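You operate a simulated robot arm through the tools that you are given. There is no shell and no other tool. Be economical: measure what you need, move in short steps, check, and stop when the job is done.

You run a simulated two-armed robot. Do the job below in one go: nothing can be reset, and whatever is moved stays where it is left.

Task
Add up the costs on sheets 32 and 25, then staple the two together.
Fine: square them against the stops of the stapler bed and leave them there; one staple; raise the stapler again. Where these are worked on the way, their far stop is far enough and under half their travel is too little: stapler.

Only the result counts: the job must be done as asked and must still hold three seconds after the hand-in. Knocking over, shifting, dropping, spilling or breaking anything else fails it. Flat cloth is picked up by pressing the open fingertips on it (5 to 10 N) and closing them slowly along it; thin cloth reads only 2 to 8 mm in the jaws.

Robot
Two 7-joint arms with three-finger grippers on one trunk, on a base that drives. Base frame: it is fixed to the floor where the robot stands at the start and does not move with it; the origin is under the middle of the robot, x ahead of it, y to its left, z up. Lengths are in cm, angles in rad, forces in N, time in s.
The left shoulder is at the start at [3.6, 15.4, 102.4], the right one opposite. With the tool pointing down near the work surface each hand reaches from about 24 to 62 cm from the robot's upright axis, wherever it stands, measured 20 degrees to its own side. Places, roughly: repeat switch [60, 0, 80]; stapler [70, -60, 90]. Payload 2.69 kg a hand.
The tool frame of a hand sits at the grasp point between the pads (the TCP): z along the fingers, y along the line on which they close. The tips reach 2.9 cm beyond it. The gripper opens to 12 cm. The gripper's body begins 7.8 cm behind the TCP.
Orientation is that of the tool frame in the base frame, as a unit quaternion [w, x, y, z]. With the fingers straight down and closing along the base's y, the tool's x points along the base's -x, its y along +y and its z along -z.

Tools
- The arms move only by the tool apply_moves. It takes "left_increments", "right_increments" or both (then of equal length, played together; a hand with none holds still); each is a list of rows, each a list of 6 numbers: the shift along the tool's x, y, z in cm, then the turn, a rotation vector about the tool's x, y, z in rad. In form: [[tx, ty, tz, rx, ry, rz], ...]. A call has 1 to 8 rows; each row shifts and turns the commanded pose from where the row before left it, along the tool's axes as they then stand. "left_jaw" and "right_jaw" are, for a hand that has rows, the gripper command, from -1 (fully open) to 1 (shut), values between in proportion, set as the call begins (left out, the last holds). Rows are played at 5 a second. More than 5 cm and 0.15 rad between two rows, or a gripper value outside its range, and nothing of the call is played. A pose out of reach is approached as far as the arm can. The call stops where the force on the tool passes 90 N (or 10 N more than at its start, if that is more) or the arm is blocked; 0.2 s more then pass. The fingers move at their own pace and stop on an object; they squeeze with about 44 N. The grip force told is the motor's: it shows also when the fingers shut on nothing. Time passes only in rows, and 0.2 s behind the last, so rows that do not move let the fingers close. The reply holds the time, the measured pose of the TCP, the force on the tool along the base axes, the opening and the grip force, in the units named above and with some noise, with the torque about the TCP (base axes, N m) and any sound that the robot's microphone picked up.
- Cameras (640 x 400 px; columns grow to the right, rows downward): "scene" is now at [12.94, -2.73, 119.2]; the picture's right is [-0.35, -0.94, 0.00], its down [-0.34, 0.13, -0.93] and it looks along [0.87, -0.33, -0.36] (base axes); focal length 214 px, centre (320, 200). "left" rides on the left gripper at [6.3, 0, -10.4] in its tool frame; the picture's right is [-0.01, 1.00, 0.00], its down [-0.83, 0.00, -0.56] and it looks along [-0.56, 0.00, 0.83] (tool axes); focal length 275 px, centre (320, 200). "right" rides on the right gripper at [6.3, 0, -10.4] in its tool frame; the picture's right is [0.00, 1.00, 0.00], its down [-0.83, 0.00, -0.56] and it looks along [-0.56, 0.00, 0.83] (tool axes); focal length 275 px, centre (320, 200). There is no depth. A picture from a camera that has moved, and an enlarged one, comes with that camera's place and axes in the base frame and with its lens. The place of the scene camera against the robot may be out by one fixed shift of up to 1.8 cm in any direction.
- grab_frame(camera): a new picture of that camera. It takes no simulated time.
- lift_body(by): slides the trunk up (or, below 0, down) by that many cm; the arms and the scene camera ride with it, the base frame stays. It gives what a move gives, with no picture.
- steer(legs): drives the robot by 1 to 6 legs, each [ahead, left, turn to the left] in cm, cm and rad, along the robot's own axes; the way and the turn of a leg run together, so that a leg with both is an arc; at most 150 cm and 3.142 rad a leg. The arms and the cameras ride along, it lands a little off, and it stops where it bumps. It gives what a move gives.
- aim_head(pan, tilt): turns the head with the scene camera to pan (to the left, within 1.396 rad either way) and tilt (down, from -0.506 to 1.204), counted from straight ahead of the robot. It gives what a move gives.
- close_up(camera, box): a new picture of the part [left, top, right, bottom] of that camera's present view, enlarged. It takes no simulated time.
- job_done(): hands the job in; it is judged then, once.

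Go step by step. Nothing tells you exact positions but the pictures and the camera data: compare them with the known pose of the tool, close in by small moves and look again before you grip or let go. The budget is 120 turns and 100 pictures, counting those below and the enlarged ones. Unless the task says otherwise, let go and move clear before handing in, and close with one line.

The tools are called after ">>>" as name(argument=value, ...) on one line, values as JSON. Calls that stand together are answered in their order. apply_moves: Moves the arms, as the interface text tells. Its arguments: {"type":"object","properties":{"left_increments":{"type":"array"},"left_jaw":{"type":"number"},"right_increments":{"type":"array"},"right_jaw":{"type":"number"}},"required":[]} The other tools are called the same way: lift_body (by) slides the trunk up or down; steer (legs) drives the base; aim_head (pan, tilt) turns the head that bears the scene camera; grab_frame (camera) takes a picture; close_up (camera, box) takes an enlarged picture of a part of a camera's view; job_done () hands the job in.

At the start:

```text
time: 0.0
left_tool_pos: [28.05, -2.08, 112.19]
left_orientation: [0.001, -0.001, 1.0, -0.002]
left_wrist_force: [0.7, 0.7, 0.7]
left_moment: [0.02, 0.01, 0.01]
left_opening: 11.99
left_gripper_force: 0.0
right_tool_pos: [30.82, -35.4, 117.47]
right_orientation: [0.001, 0.0, 1.0, 0.001]
right_wrist_force: [0.2, 0.4, -0.4]
right_moment: [0.03, 0.0, 0.0]
right_opening: 12.0
right_gripper_force: 0.0
trunk travel left (down, up): [-39.0, 4.8]
robot x, y, heading: [-0.23, -0.01, 0.001]
head pan, tilt: [-0.485, 0.354]
```

scene: 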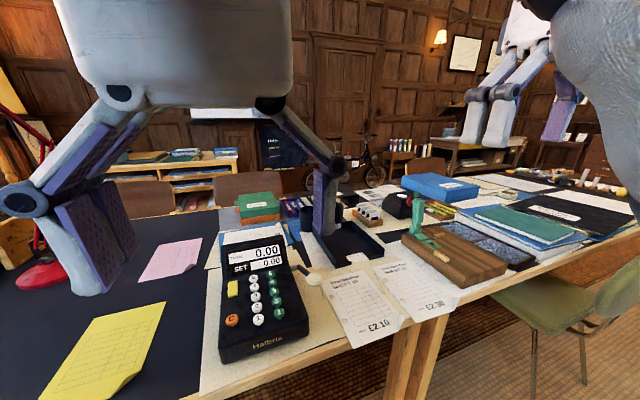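
right: 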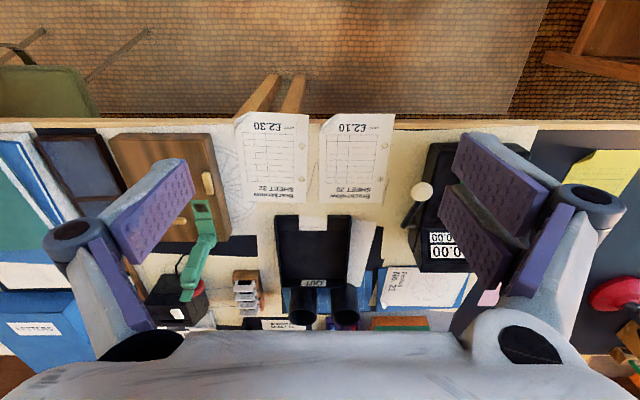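
left: 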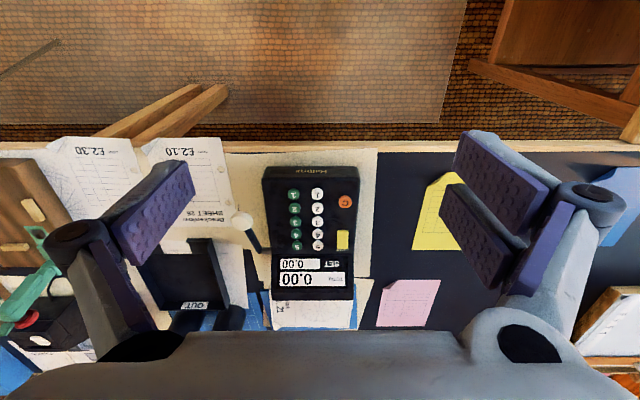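

I see an adding machine with a side crank, two sheets (£2.30 and £2.10), and a green lever device with a wooden bed. I'll take close-ups to read them.

>>> close_up(camera="scene", box=[200, 220, 340, 360])

>>> close_up(camera="scene", box=[310, 180, 520, 340])

>>> close_up(camera="right", box=[100, 100, 400, 340])

>>> close_up(camera="left", box=[220, 150, 380, 320])

```text
2.86 times, centred on (270, 290) of scene
camera zoom: at [12.94, -2.73, 119.2], right [-0.35, -0.94, 0.0], down [-0.34, 0.13, -0.93], along [0.87, -0.33, -0.36], focal length 613 px, centre (463, -57)
```

zoom: 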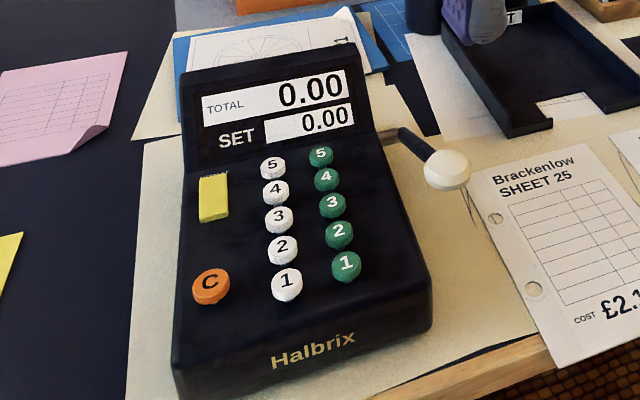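

```text
2.50 times, centred on (415, 260) of scene
camera zoom: at [12.94, -2.73, 119.2], right [-0.35, -0.94, 0.0], down [-0.34, 0.13, -0.93], along [0.87, -0.33, -0.36], focal length 536 px, centre (82, 50)
```

zoom: 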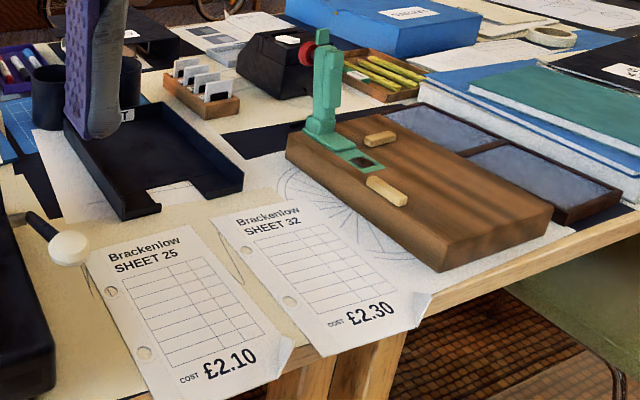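

```text
1.67 times, centred on (250, 220) of right
camera zoom: at [24.42, -35.29, 127.98], right [0.0, 1.0, 0.0], down [0.83, 0.0, 0.56], along [0.56, 0.0, -0.83], focal length 459 px, centre (437, 167)
```

zoom: 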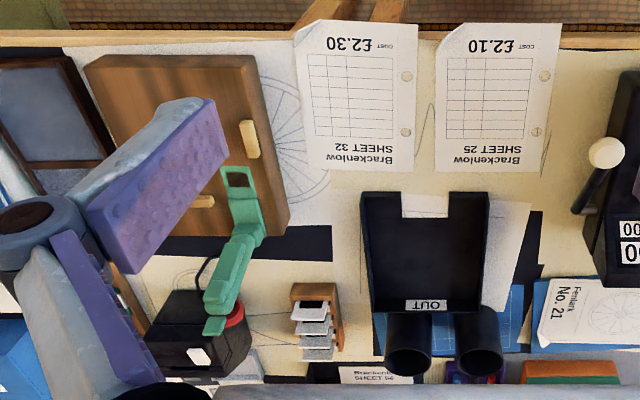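

```text
2.35 times, centred on (300, 235) of left
camera zoom: at [21.75, -2.16, 122.64], right [0.0, 1.0, 0.0], down [0.83, 0.0, 0.56], along [0.56, 0.0, -0.83], focal length 648 px, centre (367, 118)
```

zoom: 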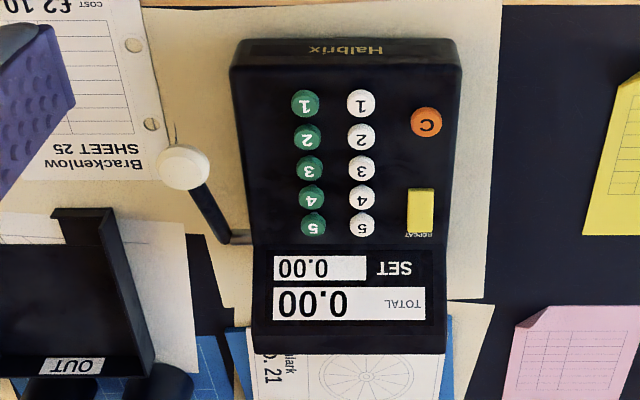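

The costs are £2.30 and £2.10. I'll close the left hand and bring it above the machine's white column for a closer look.

>>> apply_moves(left_increments=[[-3.1, -0.1, 2.7, 0, 0, 0], [-3.1, -0.1, 2.7, 0, 0, 0], [-3.1, -0.1, 2.7, 0, 0, 0], [-3.1, -0.1, 2.7, 0, 0, 0], [-3.1, -0.1, 2.7, 0, 0, 0], [-3.1, -0.1, 2.7, 0, 0, 0], [-3.1, -0.1, 2.7, 0, 0, 0], [-3.1, -0.1, 2.7, 0, 0, 0]], left_jaw=1)

>>> grab_frame(camera="left")

>>> grab_frame(camera="scene")

```text
time: 1.8
left_tool_pos: [52.99, -2.7, 90.57]
left_orientation: [-0.001, -0.002, 1.0, -0.002]
left_wrist_force: [0.8, 0.6, -0.6]
left_moment: [0.03, -0.02, 0.01]
left_opening: 0.01
left_gripper_force: 28.1
right_tool_pos: [30.98, -35.46, 117.57]
right_orientation: [0.0, 0.001, 1.0, 0.001]
right_wrist_force: [-0.2, -0.7, -0.7]
right_moment: [0.0, 0.01, 0.01]
right_opening: 12.0
right_gripper_force: 0.0
trunk travel left (down, up): [-39.0, 4.8]
robot x, y, heading: [-0.32, 0.05, -0.001]
head pan, tilt: [-0.485, 0.354]
```

```text
92 pictures are left
camera left: at [46.76, -2.75, 101.02], right [0.0, 1.0, 0.0], down [0.83, 0.0, 0.55], along [0.55, 0.0, -0.83], focal length 275 px, centre (320, 200)
```

left: 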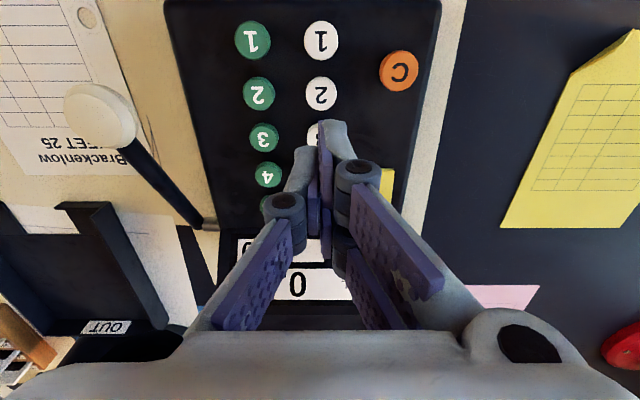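

```text
91 pictures are left
camera scene: at [13.0, -2.88, 119.29], right [-0.37, -0.93, 0.0], down [-0.33, 0.13, -0.94], along [0.87, -0.34, -0.35], focal length 214 px, centre (320, 200)
```

scene: 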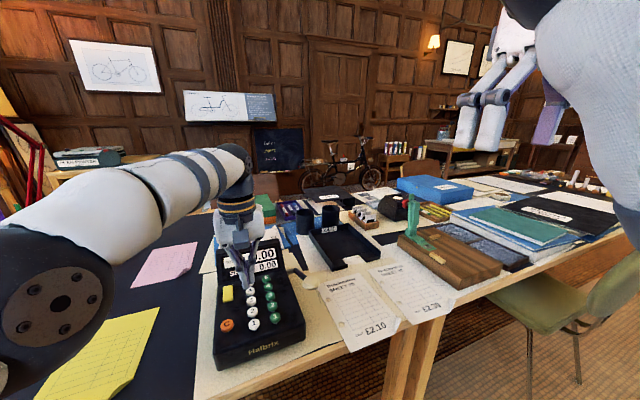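

Key tops triangulate to about z 82, with white 2 near (51.1, -2.7). I'll move over it and descend close.

>>> apply_moves(left_increments=[[1.9, 0, 0, 0, 0, 0], [0, 0, 2.5, 0, 0, 0], [0, 0, 2.3, 0, 0, 0]])

>>> grab_frame(camera="left")

>>> close_up(camera="scene", box=[180, 200, 340, 380])

```text
time: 2.6
left_tool_pos: [50.89, -2.96, 85.79]
left_orientation: [0.001, -0.001, 1.0, 0.0]
left_wrist_force: [-0.5, -0.4, -0.3]
left_moment: [0.03, -0.02, 0.03]
left_opening: 0.0
left_gripper_force: 28.7
right_tool_pos: [30.77, -35.45, 117.52]
right_orientation: [0.001, 0.001, 1.0, 0.001]
right_wrist_force: [-0.1, 0.3, 0.0]
right_moment: [-0.01, -0.03, 0.02]
right_opening: 12.01
right_gripper_force: 0.1
trunk travel left (down, up): [-39.0, 4.8]
robot x, y, heading: [0.51, 0.17, 0.003]
head pan, tilt: [-0.485, 0.354]
```

```text
90 pictures are left
camera left: at [44.61, -3.02, 96.24], right [0.0, 1.0, 0.0], down [0.83, 0.0, 0.56], along [0.56, 0.0, -0.83], focal length 275 px, centre (320, 200)
```

left: 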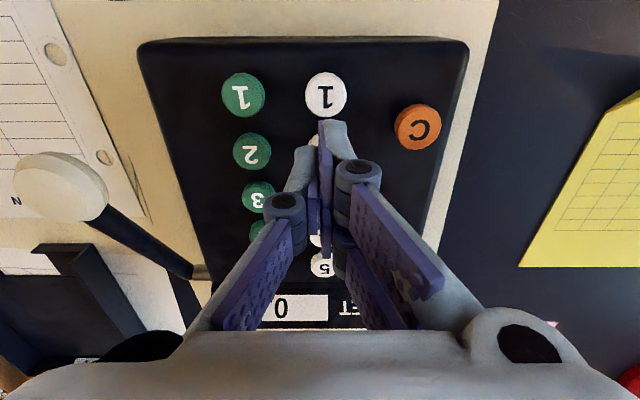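

```text
2.22 times, centred on (260, 290) of scene
camera zoom: at [12.89, -2.9, 119.33], right [-0.37, -0.93, 0.0], down [-0.32, 0.13, -0.94], along [0.87, -0.34, -0.35], focal length 477 px, centre (453, 0)
```

zoom: 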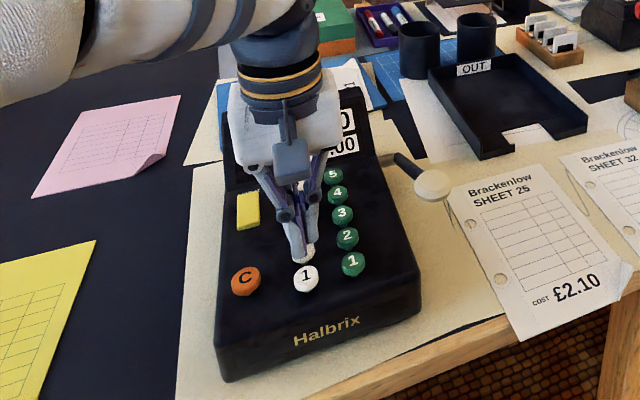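

The tip is just above white 2. I'll press gently in small steps.

>>> apply_moves(left_increments=[[0, 0.25, 0, 0, 0, 0], [0, 0, 0.3, 0, 0, 0], [0, 0, 0.3, 0, 0, 0], [0, 0, 0.3, 0, 0, 0], [0, 0, 0.2, 0, 0, 0]])

>>> close_up(camera="scene", box=[210, 220, 310, 320])

```text
time: 3.8
left_tool_pos: [51.04, -2.65, 84.73]
left_orientation: [0.001, -0.002, 1.0, -0.001]
left_wrist_force: [-0.2, -0.6, 0.2]
left_moment: [0.0, -0.01, 0.02]
left_opening: 0.01
left_gripper_force: 28.5
right_tool_pos: [30.68, -35.41, 117.54]
right_orientation: [0.0, 0.001, 1.0, 0.002]
right_wrist_force: [-1.3, 0.3, -0.7]
right_moment: [0.04, 0.0, 0.0]
right_opening: 11.99
right_gripper_force: 0.0
trunk travel left (down, up): [-39.0, 4.8]
robot x, y, heading: [0.01, -0.03, 0.0]
head pan, tilt: [-0.485, 0.354]
```

```text
4.00 times, centred on (260, 270) of scene
camera zoom: at [12.89, -2.91, 119.37], right [-0.37, -0.93, 0.0], down [-0.32, 0.13, -0.94], along [0.87, -0.35, -0.34], focal length 858 px, centre (560, -80)
```

zoom: 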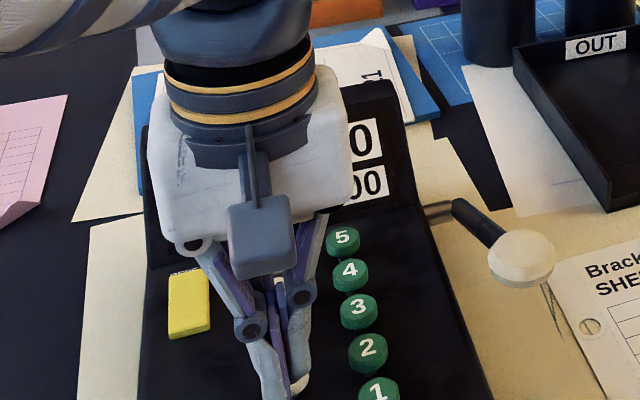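

No contact yet at tip z about 81.8, so I'll go further in small steps.

>>> apply_moves(left_increments=[[0, 0, 0.2, 0, 0, 0], [0, 0, 0.2, 0, 0, 0], [0, 0, 0.2, 0, 0, 0], [0, 0, 0.2, 0, 0, 0]])

>>> grab_frame(camera="left")

```text
time: 4.8
left_tool_pos: [51.19, -2.58, 84.09]
left_orientation: [0.002, -0.003, 1.0, -0.003]
left_wrist_force: [0.0, -2.7, 6.5]
left_moment: [-0.07, 0.01, -0.02]
left_opening: 0.65
left_gripper_force: 28.5
right_tool_pos: [30.81, -35.19, 117.59]
right_orientation: [0.0, 0.0, 1.0, -0.002]
right_wrist_force: [0.0, -0.5, -0.4]
right_moment: [-0.01, -0.01, 0.0]
right_opening: 12.01
right_gripper_force: 0.1
trunk travel left (down, up): [-39.0, 4.8]
robot x, y, heading: [0.1, -0.02, -0.001]
head pan, tilt: [-0.485, 0.354]
```

```text
87 pictures are left
camera left: at [44.81, -2.57, 94.56], right [0.0, 1.0, -0.01], down [0.83, 0.0, 0.56], along [0.56, 0.0, -0.83], focal length 275 px, centre (320, 200)
```

left: 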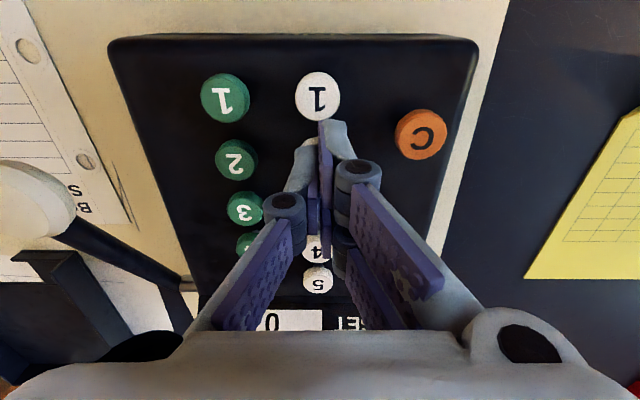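

There's contact (6.5 N), with no sound yet. I'll press a bit more, then lift and read the display.

>>> apply_moves(left_increments=[[0, 0, 0.2, 0, 0, 0], [0, 0, 0.2, 0, 0, 0], [0, 0, 0, 0, 0, 0]])

>>> apply_moves(left_increments=[[0, 0, -2, 0, 0, 0], [0, 0, -3, 0, 0, 0], [3, 0, -3, 0, 0, 0]])

>>> grab_frame(camera="left")

```text
time: 5.6
left_tool_pos: [51.21, -2.35, 83.82]
left_orientation: [0.002, -0.004, 1.0, -0.002]
left_wrist_force: [-0.1, -5.4, 11.2]
left_moment: [-0.12, -0.07, -0.04]
left_opening: 0.6
left_gripper_force: 28.2
right_tool_pos: [30.57, -35.28, 117.64]
right_orientation: [0.0, 0.001, 1.0, 0.001]
right_wrist_force: [0.3, 0.0, -0.5]
right_moment: [0.03, 0.0, 0.0]
right_opening: 12.0
right_gripper_force: 0.0
trunk travel left (down, up): [-39.0, 4.8]
robot x, y, heading: [-0.07, -0.17, -0.002]
head pan, tilt: [-0.485, 0.354]
heard: click, click, click
```

```text
time: 6.4
left_tool_pos: [47.78, -2.64, 91.53]
left_orientation: [0.0, 0.002, 1.0, 0.0]
left_wrist_force: [0.2, 0.5, 0.6]
left_moment: [0.01, -0.04, 0.01]
left_opening: 0.0
left_gripper_force: 28.7
right_tool_pos: [30.69, -35.35, 117.5]
right_orientation: [0.001, 0.001, 1.0, 0.002]
right_wrist_force: [0.3, 0.4, -0.2]
right_moment: [-0.04, 0.02, 0.0]
right_opening: 12.0
right_gripper_force: 0.0
trunk travel left (down, up): [-39.0, 4.8]
robot x, y, heading: [-0.19, -0.08, 0.002]
head pan, tilt: [-0.485, 0.354]
```

```text
86 pictures are left
camera left: at [41.47, -2.73, 101.96], right [0.01, 1.0, 0.0], down [0.83, -0.01, 0.56], along [0.56, 0.0, -0.83], focal length 275 px, centre (320, 200)
```

left: 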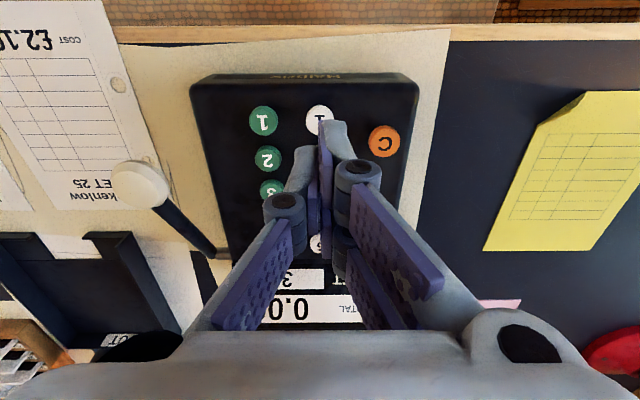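

Three clicks were heard, so I need to read the display.

>>> close_up(camera="scene", box=[200, 220, 310, 320])

>>> close_up(camera="left", box=[240, 260, 380, 340])

```text
4.00 times, centred on (255, 270) of scene
camera zoom: at [12.35, -3.8, 119.36], right [-0.47, -0.88, 0.0], down [-0.31, 0.16, -0.94], along [0.83, -0.44, -0.35], focal length 858 px, centre (580, -80)
```

zoom: 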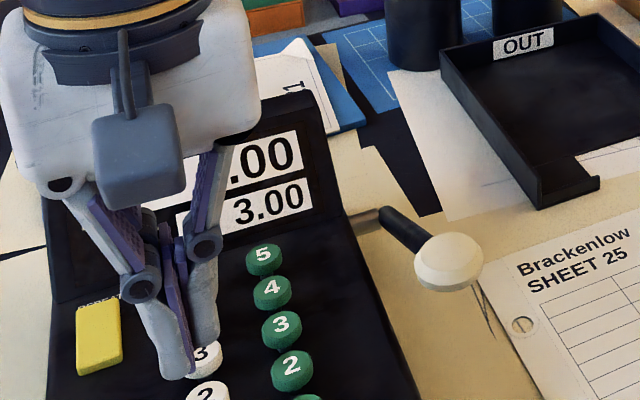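

```text
4.57 times, centred on (310, 300) of left
camera zoom: at [41.47, -2.73, 101.96], right [0.01, 1.0, 0.0], down [0.83, -0.01, 0.56], along [0.56, 0.0, -0.83], focal length 1258 px, centre (366, -257)
```

zoom: 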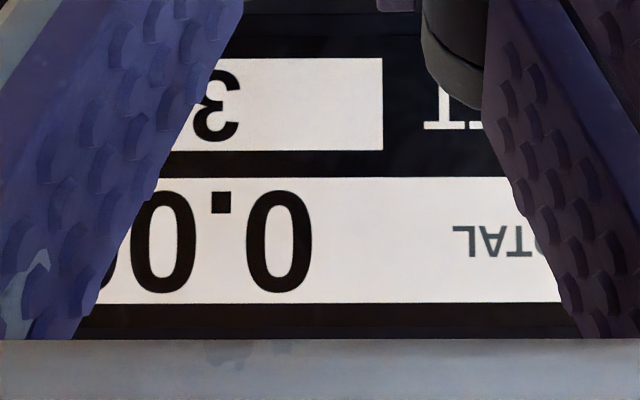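

SET reads 3.00, so white is pounds, but the tip caught key 3 too. I'll tilt the tool so only an edge touches, aim at key 2 again and stop just short of contact.

>>> apply_moves(left_increments=[[0, 0, 0, 0, -0.15, 0], [0, 0, 0, 0, -0.15, 0], [-0.5, 0, 3.6, 0, 0, 0], [-0.5, 0, 3.6, 0, 0, 0], [0.06, 0, 0.19, 0, 0, 0]])

>>> grab_frame(camera="left")

>>> close_up(camera="scene", box=[180, 220, 320, 340])

```text
time: 7.6
left_tool_pos: [51.03, -2.75, 84.74]
left_orientation: [0.15, 0.0, 0.989, -0.001]
left_wrist_force: [-0.7, -1.0, 0.0]
left_moment: [-0.03, 0.03, 0.07]
left_opening: 0.0
left_gripper_force: 28.8
right_tool_pos: [30.7, -35.41, 117.63]
right_orientation: [0.001, 0.001, 1.0, 0.001]
right_wrist_force: [0.4, -0.3, -0.2]
right_moment: [0.01, 0.01, 0.01]
right_opening: 12.0
right_gripper_force: 0.0
trunk travel left (down, up): [-39.0, 4.8]
robot x, y, heading: [0.12, 0.04, 0.002]
head pan, tilt: [-0.485, 0.354]
```

```text
83 pictures are left
camera left: at [41.94, -2.75, 92.82], right [0.0, 1.0, 0.0], down [0.63, 0.0, 0.78], along [0.78, 0.0, -0.63], focal length 275 px, centre (320, 200)
```

left: 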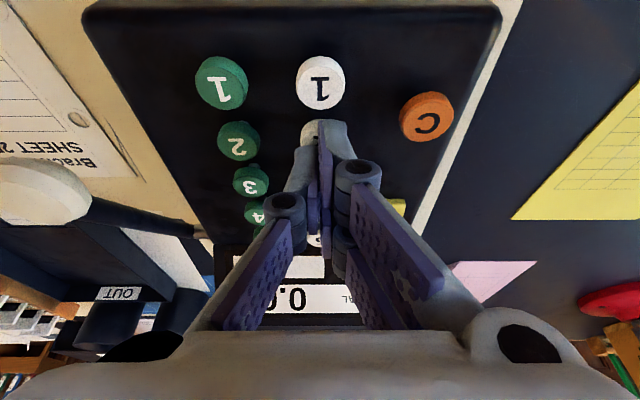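

```text
3.33 times, centred on (250, 280) of scene
camera zoom: at [12.43, -3.83, 119.35], right [-0.47, -0.88, 0.0], down [-0.31, 0.16, -0.94], along [0.83, -0.44, -0.35], focal length 715 px, centre (553, -67)
```

zoom: 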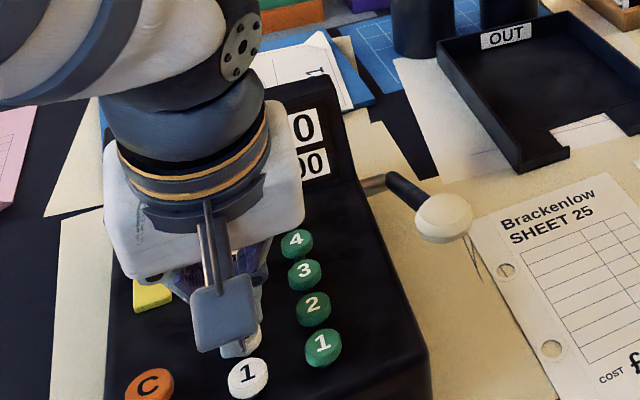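

The tip edge sits at white 2, so I'll press in small steps.

>>> apply_moves(left_increments=[[0.06, 0, 0.19, 0, 0, 0], [0.06, 0, 0.19, 0, 0, 0], [0.06, 0, 0.19, 0, 0, 0]])

>>> apply_moves(left_increments=[[0.06, 0, 0.19, 0, 0, 0]])

```text
time: 8.4
left_tool_pos: [51.04, -2.75, 84.07]
left_orientation: [0.151, 0.0, 0.989, -0.001]
left_wrist_force: [1.3, -1.3, 4.7]
left_moment: [-0.01, 0.06, -0.02]
left_opening: 0.0
left_gripper_force: 28.1
right_tool_pos: [30.72, -35.34, 117.62]
right_orientation: [0.0, 0.0, 1.0, 0.001]
right_wrist_force: [0.4, 0.5, -0.5]
right_moment: [0.02, 0.02, 0.0]
right_opening: 12.03
right_gripper_force: 0.1
trunk travel left (down, up): [-39.0, 4.8]
robot x, y, heading: [-0.11, 0.1, -0.0]
head pan, tilt: [-0.485, 0.354]
heard: click
```

```text
time: 8.8
left_tool_pos: [51.06, -2.74, 84.02]
left_orientation: [0.151, -0.001, 0.988, -0.001]
left_wrist_force: [0.1, -1.2, 12.2]
left_moment: [-0.01, 0.12, -0.02]
left_opening: 0.0
left_gripper_force: 28.6
right_tool_pos: [30.61, -35.43, 117.69]
right_orientation: [0.001, 0.001, 1.0, 0.001]
right_wrist_force: [0.1, 0.3, -0.2]
right_moment: [0.01, 0.02, 0.01]
right_opening: 12.01
right_gripper_force: 0.0
trunk travel left (down, up): [-39.0, 4.8]
robot x, y, heading: [-0.08, 0.14, -0.002]
head pan, tilt: [-0.485, 0.354]
```

One click. I'll lift, shift over green 3 and read SET.

>>> apply_moves(left_increments=[[-0.89, 0, -2.87, 0, 0, 0], [-1.36, -2.1, 0.42, 0, 0, 0], [-1.36, -2.1, 0.42, 0, 0, 0], [0.59, 0, 1.91, 0, 0, 0]])

>>> grab_frame(camera="left")

>>> close_up(camera="scene", box=[180, 220, 320, 340])

```text
time: 9.8
left_tool_pos: [54.12, -6.69, 85.19]
left_orientation: [0.15, -0.003, 0.989, -0.003]
left_wrist_force: [0.5, 0.6, -0.7]
left_moment: [-0.02, 0.0, 0.0]
left_opening: 0.0
left_gripper_force: 28.8
right_tool_pos: [30.74, -35.44, 117.66]
right_orientation: [0.0, -0.001, 1.0, 0.0]
right_wrist_force: [-0.3, -0.1, 0.9]
right_moment: [0.0, -0.02, 0.02]
right_opening: 11.98
right_gripper_force: 0.0
trunk travel left (down, up): [-39.0, 4.8]
robot x, y, heading: [-0.29, -0.21, 0.0]
head pan, tilt: [-0.485, 0.354]
```

```text
81 pictures are left
camera left: at [45.0, -6.71, 93.28], right [0.0, 1.0, -0.01], down [0.63, 0.01, 0.78], along [0.78, 0.0, -0.63], focal length 275 px, centre (320, 200)
```

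left: 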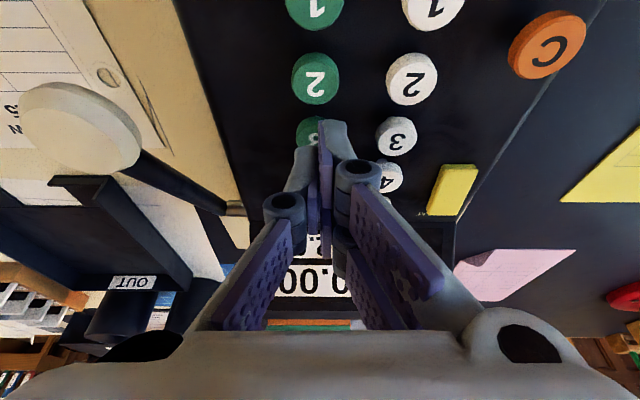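

```text
3.33 times, centred on (250, 280) of scene
camera zoom: at [12.48, -3.82, 119.33], right [-0.47, -0.88, 0.0], down [-0.31, 0.16, -0.94], along [0.83, -0.44, -0.35], focal length 715 px, centre (553, -67)
```

zoom: 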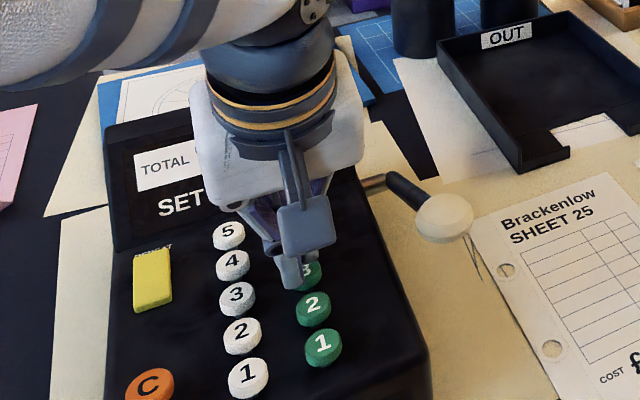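

Tip is over green 3, needing a small y nudge. Pressing down now.

>>> apply_moves(left_increments=[[0.12, -0.2, 0.38, 0, 0, 0], [0.06, 0, 0.19, 0, 0, 0], [0.06, 0, 0.19, 0, 0, 0]])

>>> apply_moves(left_increments=[[0.06, 0, 0.19, 0, 0, 0]])

```text
time: 10.6
left_tool_pos: [54.16, -6.82, 84.5]
left_orientation: [0.151, -0.005, 0.989, -0.003]
left_wrist_force: [-1.0, -1.3, 2.6]
left_moment: [-0.03, 0.04, 0.04]
left_opening: 0.0
left_gripper_force: 28.8
right_tool_pos: [30.74, -35.38, 117.46]
right_orientation: [0.001, -0.001, 1.0, 0.001]
right_wrist_force: [0.0, 0.1, 0.0]
right_moment: [-0.03, 0.0, 0.0]
right_opening: 12.02
right_gripper_force: 0.2
trunk travel left (down, up): [-39.0, 4.8]
robot x, y, heading: [-0.1, 0.13, -0.001]
head pan, tilt: [-0.485, 0.354]
heard: click
```

```text
time: 11.0
left_tool_pos: [54.14, -6.78, 84.05]
left_orientation: [0.151, -0.005, 0.989, -0.002]
left_wrist_force: [-1.8, -2.0, 4.8]
left_moment: [-0.06, 0.09, 0.01]
left_opening: 0.03
left_gripper_force: 28.5
right_tool_pos: [30.73, -35.37, 117.54]
right_orientation: [0.0, 0.0, 1.0, 0.002]
right_wrist_force: [0.3, -0.3, -0.1]
right_moment: [-0.01, -0.02, 0.03]
right_opening: 12.03
right_gripper_force: 0.0
trunk travel left (down, up): [-39.0, 4.8]
robot x, y, heading: [0.02, -0.11, -0.001]
head pan, tilt: [-0.485, 0.354]
```

Clicked. I'll lift aside and read SET.

>>> apply_moves(left_increments=[[-0.6, 0, -1.9, 0, 0, 0], [0.8, 3.5, -2.5, 0, 0, 0], [0.8, 3.5, -2.5, 0, 0, 0]])

>>> grab_frame(camera="left")

```text
time: 11.8
left_tool_pos: [50.87, -0.12, 90.19]
left_orientation: [0.149, 0.0, 0.989, 0.0]
left_wrist_force: [-0.1, 0.7, -0.4]
left_moment: [0.01, 0.05, 0.03]
left_opening: 0.0
left_gripper_force: 28.2
right_tool_pos: [30.7, -35.28, 117.7]
right_orientation: [0.001, 0.001, 1.0, 0.0]
right_wrist_force: [-0.5, -0.1, 0.7]
right_moment: [0.01, 0.0, -0.02]
right_opening: 12.0
right_gripper_force: 0.1
trunk travel left (down, up): [-39.0, 4.8]
robot x, y, heading: [0.08, -0.26, -0.007]
head pan, tilt: [-0.485, 0.354]
```

```text
79 pictures are left
camera left: at [41.75, -0.04, 98.33], right [0.0, 1.0, 0.0], down [0.63, 0.0, 0.78], along [0.78, 0.0, -0.63], focal length 275 px, centre (320, 200)
```

left: 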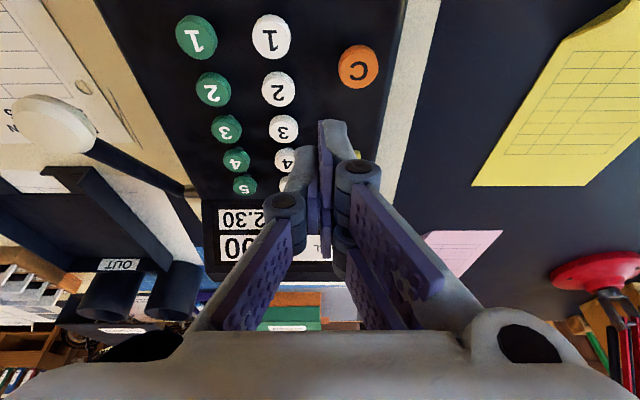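

SET reads 2.30. The crank knob looks to be near (52, -16.4, 84) with its hub near (64, -14, 79). I'll move above the knob and look.

>>> apply_moves(left_increments=[[-0.335, -4.05, 0.1, 0, 0, 0], [-0.335, -4.05, 0.1, 0, 0, 0], [-0.335, -4.05, 0.1, 0, 0, 0], [-0.335, -4.05, 0.1, 0, 0, 0]])

>>> grab_frame(camera="left")

>>> close_up(camera="scene", box=[200, 200, 360, 320])

```text
time: 12.8
left_tool_pos: [52.49, -11.37, 90.27]
left_orientation: [0.147, -0.011, 0.989, 0.0]
left_wrist_force: [0.1, 0.7, -0.1]
left_moment: [0.0, -0.03, -0.01]
left_opening: 0.01
left_gripper_force: 28.1
left hand out of reach, approached as far as the arm can: row 4
right_tool_pos: [30.68, -35.37, 117.64]
right_orientation: [0.001, 0.0, 1.0, 0.002]
right_wrist_force: [-0.9, -0.1, 0.0]
right_moment: [0.02, 0.02, -0.02]
right_opening: 11.97
right_gripper_force: 0.1
trunk travel left (down, up): [-39.0, 4.8]
robot x, y, heading: [-0.17, -0.12, -0.004]
head pan, tilt: [-0.485, 0.354]
```

```text
78 pictures are left
camera left: at [43.44, -11.59, 98.39], right [-0.02, 1.0, 0.0], down [0.63, 0.01, 0.78], along [0.78, 0.01, -0.63], focal length 275 px, centre (320, 200)
```

left: 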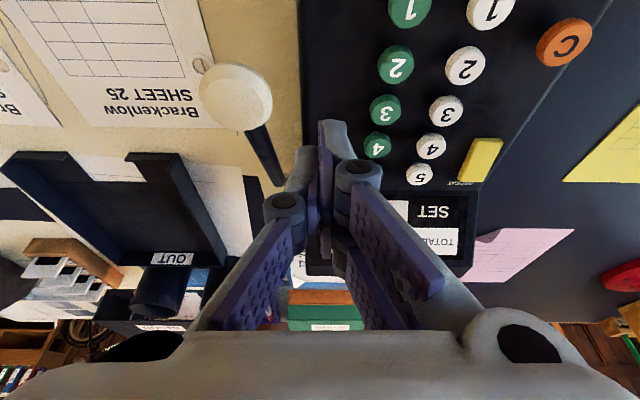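

```text
3.33 times, centred on (280, 260) of scene
camera zoom: at [12.42, -3.81, 119.35], right [-0.47, -0.88, 0.0], down [-0.31, 0.16, -0.94], along [0.83, -0.44, -0.35], focal length 715 px, centre (453, 0)
```

zoom: 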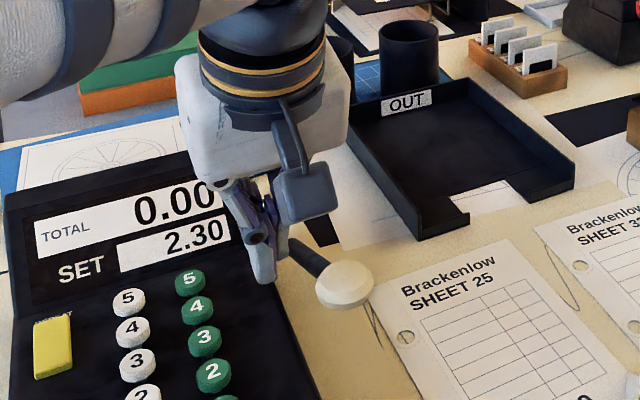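

The left hand runs out of reach at y of about -11.4. I'll raise it slightly and shift the base 8 cm right so that this hand can reach both crank and keys.

>>> apply_moves(left_increments=[[-0.6, 0, -1.9, 0, 0, 0]])

>>> steer(legs=[[0, -8, 0]])

>>> grab_frame(camera="left")

```text
time: 13.2
left_tool_pos: [52.63, -11.39, 92.16]
left_orientation: [0.148, -0.01, 0.989, 0.0]
left_wrist_force: [-0.7, 0.0, 0.2]
left_moment: [0.0, -0.01, -0.03]
left_opening: 0.0
left_gripper_force: 28.7
right_tool_pos: [30.78, -35.38, 117.57]
right_orientation: [0.001, 0.0, 1.0, 0.0]
right_wrist_force: [-0.9, -0.1, 0.7]
right_moment: [0.04, 0.02, 0.02]
right_opening: 12.01
right_gripper_force: 0.2
trunk travel left (down, up): [-39.0, 4.8]
robot x, y, heading: [-0.21, -0.02, -0.002]
head pan, tilt: [-0.485, 0.354]
```

```text
time: 14.5
left_tool_pos: [52.62, -19.32, 92.49]
left_orientation: [0.149, -0.009, 0.989, -0.003]
left_wrist_force: [-0.1, 0.7, -0.5]
left_moment: [0.01, 0.0, -0.01]
left_opening: 0.01
left_gripper_force: 28.5
right_tool_pos: [30.84, -43.3, 117.55]
right_orientation: [0.0, 0.0, 1.0, 0.001]
right_wrist_force: [-0.1, -0.6, 0.5]
right_moment: [0.05, 0.0, 0.03]
right_opening: 12.0
right_gripper_force: 0.0
trunk travel left (down, up): [-39.0, 4.8]
robot x, y, heading: [0.24, -7.87, 0.002]
head pan, tilt: [-0.485, 0.354]
```

```text
76 pictures are left
camera left: at [43.47, -19.55, 100.65], right [-0.01, 1.0, -0.01], down [0.63, 0.01, 0.78], along [0.78, 0.0, -0.63], focal length 275 px, centre (320, 200)
```

left: 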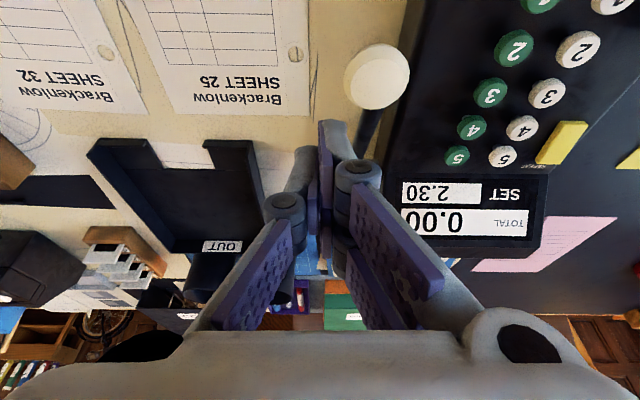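

Now I'll move over the knob, at about (51.8, -16.1, 84.3), and push down slowly.

>>> apply_moves(left_increments=[[0.8, 3.2, -0.2, 0, 0, 0], [0.88, 0, 2.8, 0, 0, 0], [0.15, 0, 0.48, 0, 0, 0], [0.15, 0, 0.48, 0, 0, 0]])

>>> close_up(camera="scene", box=[180, 200, 340, 320])

```text
time: 15.5
left_tool_pos: [51.77, -16.12, 88.43]
left_orientation: [0.15, -0.01, 0.989, -0.004]
left_wrist_force: [-1.0, -0.3, 0.3]
left_moment: [0.01, -0.01, 0.01]
left_opening: 0.0
left_gripper_force: 28.9
right_tool_pos: [30.76, -43.31, 117.54]
right_orientation: [-0.001, 0.0, 1.0, 0.0]
right_wrist_force: [0.2, -0.8, 0.1]
right_moment: [-0.01, 0.02, 0.01]
right_opening: 12.02
right_gripper_force: 0.1
trunk travel left (down, up): [-39.0, 4.8]
robot x, y, heading: [0.01, -7.95, 0.0]
head pan, tilt: [-0.485, 0.354]
```

```text
3.33 times, centred on (260, 260) of scene
camera zoom: at [12.48, -11.75, 119.34], right [-0.47, -0.88, 0.0], down [-0.31, 0.16, -0.94], along [0.83, -0.44, -0.35], focal length 715 px, centre (520, 0)
```

zoom: 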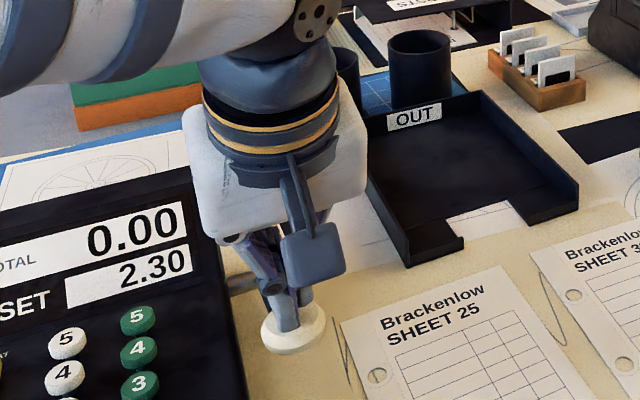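

The tip is just over the knob, so I'll push down.

>>> apply_moves(left_increments=[[0.15, 0, 0.48, 0, 0, 0], [0.15, 0, 0.48, 0, 0, 0], [0.15, 0, 0.48, 0, 0, 0], [0.15, 0, 0.48, 0, 0, 0]])

```text
time: 16.5
left_tool_pos: [51.58, -16.18, 86.52]
left_orientation: [0.151, -0.008, 0.988, -0.004]
left_wrist_force: [-1.7, -1.8, 1.5]
left_moment: [-0.04, 0.11, -0.03]
left_opening: 0.0
left_gripper_force: 28.8
right_tool_pos: [30.76, -43.28, 117.49]
right_orientation: [0.001, 0.0, 1.0, 0.001]
right_wrist_force: [1.0, 0.6, -0.1]
right_moment: [-0.01, 0.02, 0.02]
right_opening: 11.99
right_gripper_force: 0.2
trunk travel left (down, up): [-39.0, 4.8]
robot x, y, heading: [-0.02, -8.03, -0.001]
head pan, tilt: [-0.485, 0.354]
```

>>> apply_moves(left_increments=[[0.15, 0, 0.48, 0, 0, 0], [0.15, 0, 0.48, 0, 0, 0], [0.15, 0, 0.48, 0, 0, 0], [0.15, 0, 0.48, 0, 0, 0]])

>>> close_up(camera="scene", box=[180, 200, 340, 320])

```text
time: 17.5
left_tool_pos: [51.84, -16.21, 84.58]
left_orientation: [0.151, -0.01, 0.988, -0.006]
left_wrist_force: [-2.4, -0.6, 5.2]
left_moment: [-0.04, 0.09, 0.02]
left_opening: 0.0
left_gripper_force: 28.4
right_tool_pos: [30.75, -43.24, 117.68]
right_orientation: [0.001, 0.0, 1.0, 0.001]
right_wrist_force: [0.1, -0.9, -0.4]
right_moment: [-0.02, -0.01, 0.0]
right_opening: 11.99
right_gripper_force: 0.0
trunk travel left (down, up): [-39.0, 4.8]
robot x, y, heading: [0.22, -7.98, -0.002]
head pan, tilt: [-0.485, 0.354]
```

```text
3.33 times, centred on (260, 260) of scene
camera zoom: at [12.42, -11.75, 119.35], right [-0.47, -0.88, 0.0], down [-0.31, 0.16, -0.94], along [0.83, -0.44, -0.35], focal length 715 px, centre (520, 0)
```

zoom: 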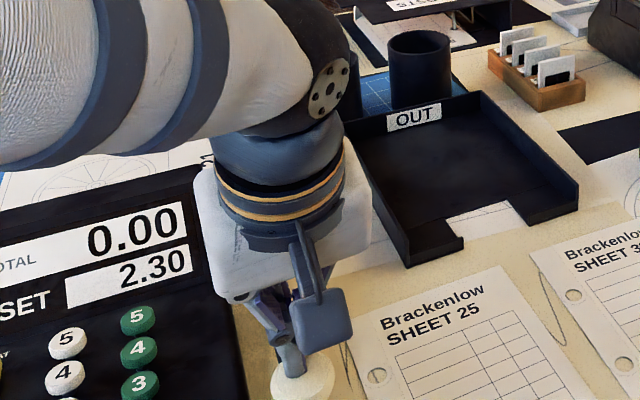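

The knob goes down under the tip with spring-like force, so I'll continue.

>>> apply_moves(left_increments=[[0.15, 0, 0.48, 0, 0, 0], [0.15, 0, 0.48, 0, 0, 0], [0.15, 0, 0.48, 0, 0, 0], [0.15, 0, 0.48, 0, 0, 0]])

>>> close_up(camera="scene", box=[180, 200, 340, 320])

```text
time: 18.5
left_tool_pos: [52.07, -16.06, 82.71]
left_orientation: [0.153, -0.014, 0.988, -0.005]
left_wrist_force: [-2.7, -1.3, 5.0]
left_moment: [-0.07, 0.15, 0.01]
left_opening: 0.0
left_gripper_force: 28.7
right_tool_pos: [30.78, -43.23, 117.53]
right_orientation: [0.001, 0.0, 1.0, 0.001]
right_wrist_force: [0.1, 0.9, -0.4]
right_moment: [0.02, -0.04, -0.03]
right_opening: 12.02
right_gripper_force: 0.1
trunk travel left (down, up): [-39.0, 4.8]
robot x, y, heading: [0.07, -7.74, 0.003]
head pan, tilt: [-0.485, 0.354]
```

```text
3.33 times, centred on (260, 260) of scene
camera zoom: at [12.41, -11.74, 119.35], right [-0.47, -0.88, 0.0], down [-0.31, 0.16, -0.94], along [0.83, -0.44, -0.35], focal length 715 px, centre (520, 0)
```

zoom: 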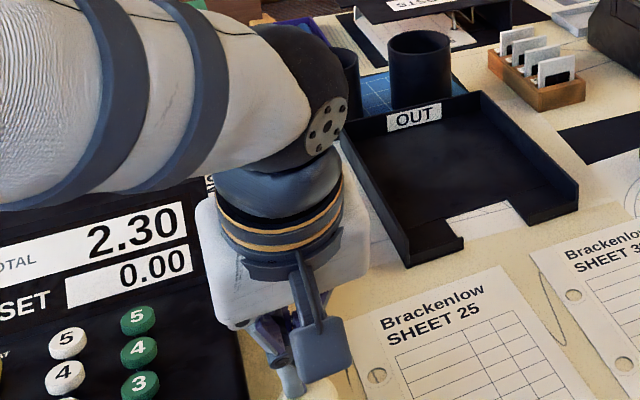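

TOTAL reads 2.30 and SET cleared. I'll let the crank rise and return to white 2.

>>> apply_moves(left_increments=[[-0.83, 0, -2.7, 0, 0, 0], [-0.83, 0, -2.7, 0, 0, 0], [-0.9, 0, -2.8, 0, 0, 0], [0.33, 4.4, -0.1, 0, 0, 0], [0.33, 4.4, -0.1, 0, 0, 0], [0.33, 4.4, -0.1, 0, 0, 0], [0.8, 0, 2.6, 0, 0, 0], [0.7, 0, 2.2, 0, 0, 0]])

>>> grab_frame(camera="left")

>>> close_up(camera="scene", box=[120, 200, 320, 350])

```text
time: 20.3
left_tool_pos: [50.56, -3.08, 86.01]
left_orientation: [0.151, -0.009, 0.989, -0.004]
left_wrist_force: [1.0, 0.0, 0.2]
left_moment: [0.0, 0.0, -0.02]
left_opening: 0.02
left_gripper_force: 28.3
right_tool_pos: [30.84, -43.26, 117.58]
right_orientation: [-0.001, 0.0, 1.0, 0.001]
right_wrist_force: [0.0, -0.2, -0.3]
right_moment: [0.03, 0.0, 0.02]
right_opening: 11.98
right_gripper_force: 0.0
trunk travel left (down, up): [-39.0, 4.8]
robot x, y, heading: [0.2, -7.91, 0.003]
head pan, tilt: [-0.485, 0.354]
```

```text
72 pictures are left
camera left: at [41.33, -3.17, 94.0], right [-0.01, 1.0, -0.01], down [0.63, 0.01, 0.78], along [0.78, 0.0, -0.63], focal length 275 px, centre (320, 200)
```

left: 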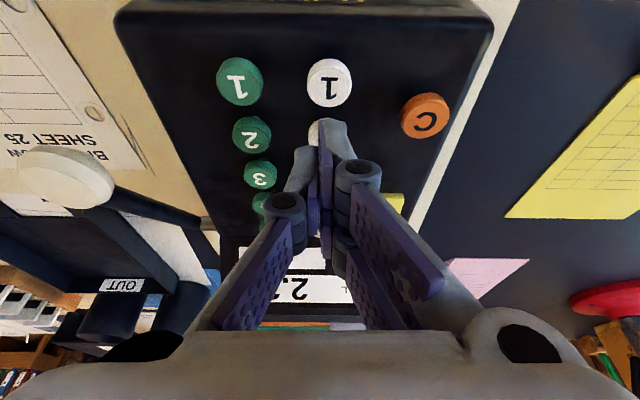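

```text
2.67 times, centred on (220, 275) of scene
camera zoom: at [12.48, -11.72, 119.34], right [-0.47, -0.88, 0.0], down [-0.31, 0.16, -0.94], along [0.83, -0.44, -0.35], focal length 572 px, centre (587, 0)
```

zoom: 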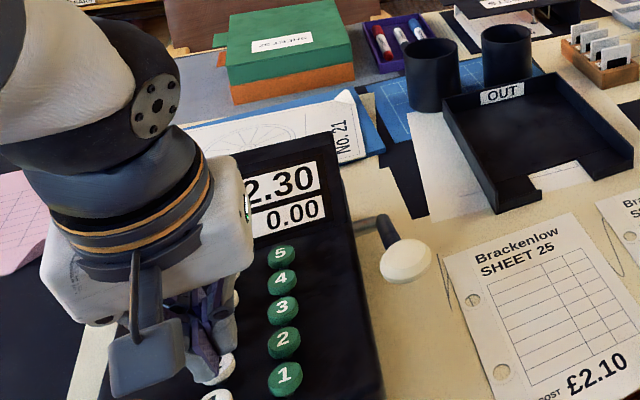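

Crank is back up. Pressing white 2 again.

>>> apply_moves(left_increments=[[-0.1, 0.3, 1.39, 0, 0, 0], [0.06, 0, 0.19, 0, 0, 0], [0.06, 0, 0.19, 0, 0, 0], [0.06, 0, 0.19, 0, 0, 0]])

```text
time: 21.3
left_tool_pos: [50.95, -2.81, 84.08]
left_orientation: [0.151, -0.009, 0.988, -0.003]
left_wrist_force: [-1.7, 0.1, 7.6]
left_moment: [0.02, 0.13, -0.01]
left_opening: 0.02
left_gripper_force: 28.4
right_tool_pos: [30.69, -43.27, 117.64]
right_orientation: [0.001, 0.0, 1.0, 0.001]
right_wrist_force: [-0.3, 0.0, -0.3]
right_moment: [0.0, 0.0, 0.0]
right_opening: 11.98
right_gripper_force: 0.0
trunk travel left (down, up): [-39.0, 4.8]
robot x, y, heading: [-0.0, -7.9, -0.002]
head pan, tilt: [-0.485, 0.354]
heard: click
```

>>> apply_moves(left_increments=[[-0.89, 0, -2.87, 0, 0, 0], [1.38, -2.1, -0.43, 0, 0, 0], [1.38, -2.1, -0.43, 0, 0, 0], [0.65, 0, 2.1, 0, 0, 0]])

>>> grab_frame(camera="left")

```text
time: 22.3
left_tool_pos: [48.14, -7.15, 84.72]
left_orientation: [0.151, -0.01, 0.988, -0.003]
left_wrist_force: [0.2, 0.6, 1.1]
left_moment: [-0.01, 0.01, 0.02]
left_opening: 0.0
left_gripper_force: 28.5
right_tool_pos: [30.8, -43.18, 117.57]
right_orientation: [-0.001, 0.0, 1.0, 0.001]
right_wrist_force: [-0.3, 0.5, -0.3]
right_moment: [-0.02, 0.02, 0.01]
right_opening: 12.0
right_gripper_force: 0.0
trunk travel left (down, up): [-39.0, 4.8]
robot x, y, heading: [-0.25, -8.04, 0.0]
head pan, tilt: [-0.485, 0.354]
```

```text
70 pictures are left
camera left: at [39.01, -7.19, 92.94], right [-0.01, 1.0, -0.01], down [0.63, 0.01, 0.78], along [0.78, 0.0, -0.63], focal length 275 px, centre (320, 200)
```

left: 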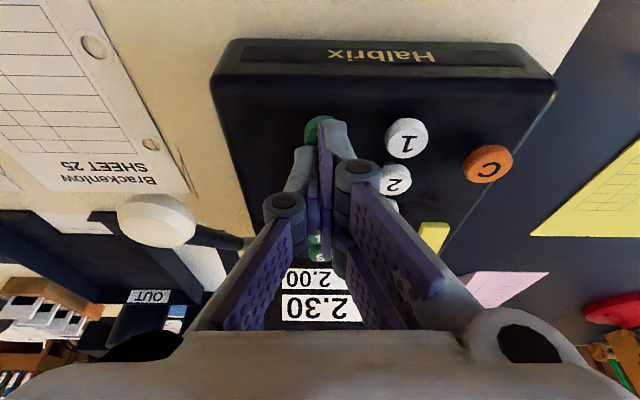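

SET 2.00, TOTAL 2.30. Pressing green 1.

>>> apply_moves(left_increments=[[0.06, 0, 0.19, 0, 0, 0], [0.06, 0, 0.19, 0, 0, 0], [0.06, 0, 0.19, 0, 0, 0], [0.06, 0, 0.19, 0, 0, 0]])

>>> close_up(camera="left", box=[240, 240, 400, 340])

```text
time: 23.3
left_tool_pos: [48.05, -7.21, 84.14]
left_orientation: [0.151, -0.008, 0.988, -0.004]
left_wrist_force: [-2.1, -0.7, 9.7]
left_moment: [0.02, 0.17, -0.02]
left_opening: 0.0
left_gripper_force: 28.3
right_tool_pos: [30.63, -43.27, 117.41]
right_orientation: [0.0, 0.0, 1.0, 0.001]
right_wrist_force: [0.0, -0.1, 0.2]
right_moment: [-0.01, 0.03, -0.02]
right_opening: 12.0
right_gripper_force: 0.1
trunk travel left (down, up): [-39.0, 4.8]
robot x, y, heading: [-0.18, -7.66, -0.004]
head pan, tilt: [-0.485, 0.354]
heard: click
```

```text
4.00 times, centred on (320, 290) of left
camera zoom: at [38.97, -7.19, 92.27], right [-0.01, 1.0, -0.01], down [0.63, 0.01, 0.78], along [0.78, 0.0, -0.63], focal length 1101 px, centre (320, -160)
```

zoom: 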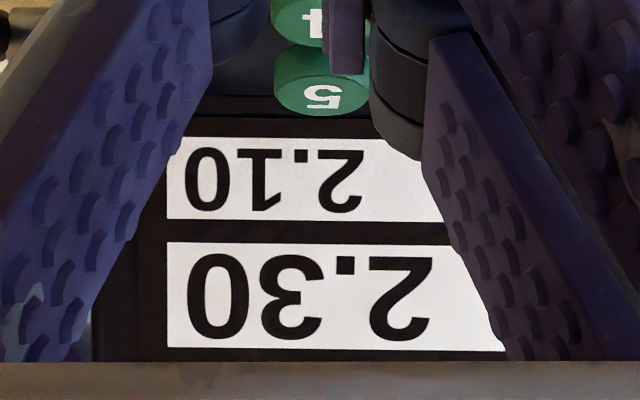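

SET 2.10. Back to the knob to pull the crank.

>>> apply_moves(left_increments=[[-1.03, 0, -3.34, 0, 0, 0], [-1.03, 0, -3.34, 0, 0, 0], [-1.77, -4.4, 0.55, 0, 0, 0], [-1.77, -4.4, 0.55, 0, 0, 0], [0.8, 0, 2.5, 0, 0, 0], [0.2, 0, 0.6, 0, 0, 0], [0.2, 0, 0.6, 0, 0, 0], [0.2, 0, 0.6, 0, 0, 0]])

>>> apply_moves(left_increments=[[0.15, 0, 0.48, 0, 0, 0], [0.15, 0, 0.48, 0, 0, 0], [0.15, 0, 0.48, 0, 0, 0], [0.15, 0, 0.48, 0, 0, 0], [0.15, 0, 0.48, 0, 0, 0], [0.15, 0, 0.48, 0, 0, 0], [0.15, 0, 0.48, 0, 0, 0], [0.15, 0, 0.48, 0, 0, 0]])

>>> close_up(camera="scene", box=[180, 200, 340, 320])

```text
time: 25.1
left_tool_pos: [51.91, -15.76, 86.71]
left_orientation: [0.151, -0.01, 0.988, -0.003]
left_wrist_force: [-2.1, -0.3, 3.5]
left_moment: [0.01, 0.08, 0.06]
left_opening: 0.0
left_gripper_force: 28.9
right_tool_pos: [30.81, -43.25, 117.54]
right_orientation: [0.001, 0.0, 1.0, 0.001]
right_wrist_force: [-0.6, 0.5, 0.1]
right_moment: [0.03, 0.01, -0.01]
right_opening: 12.02
right_gripper_force: 0.0
trunk travel left (down, up): [-39.0, 4.8]
robot x, y, heading: [0.02, -7.68, -0.004]
head pan, tilt: [-0.485, 0.354]
```

```text
time: 26.9
left_tool_pos: [51.97, -15.68, 82.94]
left_orientation: [0.151, -0.012, 0.988, -0.005]
left_wrist_force: [-3.2, -1.6, 4.8]
left_moment: [-0.06, 0.17, 0.01]
left_opening: 0.0
left_gripper_force: 28.8
right_tool_pos: [30.72, -43.27, 117.59]
right_orientation: [0.001, -0.001, 1.0, 0.001]
right_wrist_force: [-0.9, -0.1, 0.8]
right_moment: [-0.04, -0.01, -0.01]
right_opening: 12.0
right_gripper_force: 0.1
trunk travel left (down, up): [-39.0, 4.8]
robot x, y, heading: [0.17, -7.69, -0.003]
head pan, tilt: [-0.485, 0.354]
```

```text
3.33 times, centred on (260, 260) of scene
camera zoom: at [12.41, -11.75, 119.35], right [-0.47, -0.88, 0.0], down [-0.31, 0.16, -0.94], along [0.83, -0.44, -0.35], focal length 715 px, centre (520, 0)
```

zoom: 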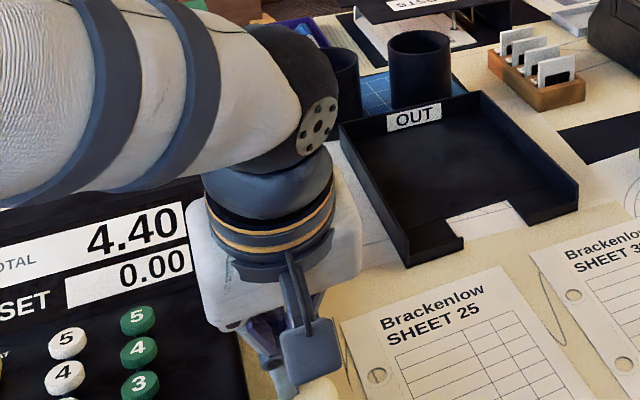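

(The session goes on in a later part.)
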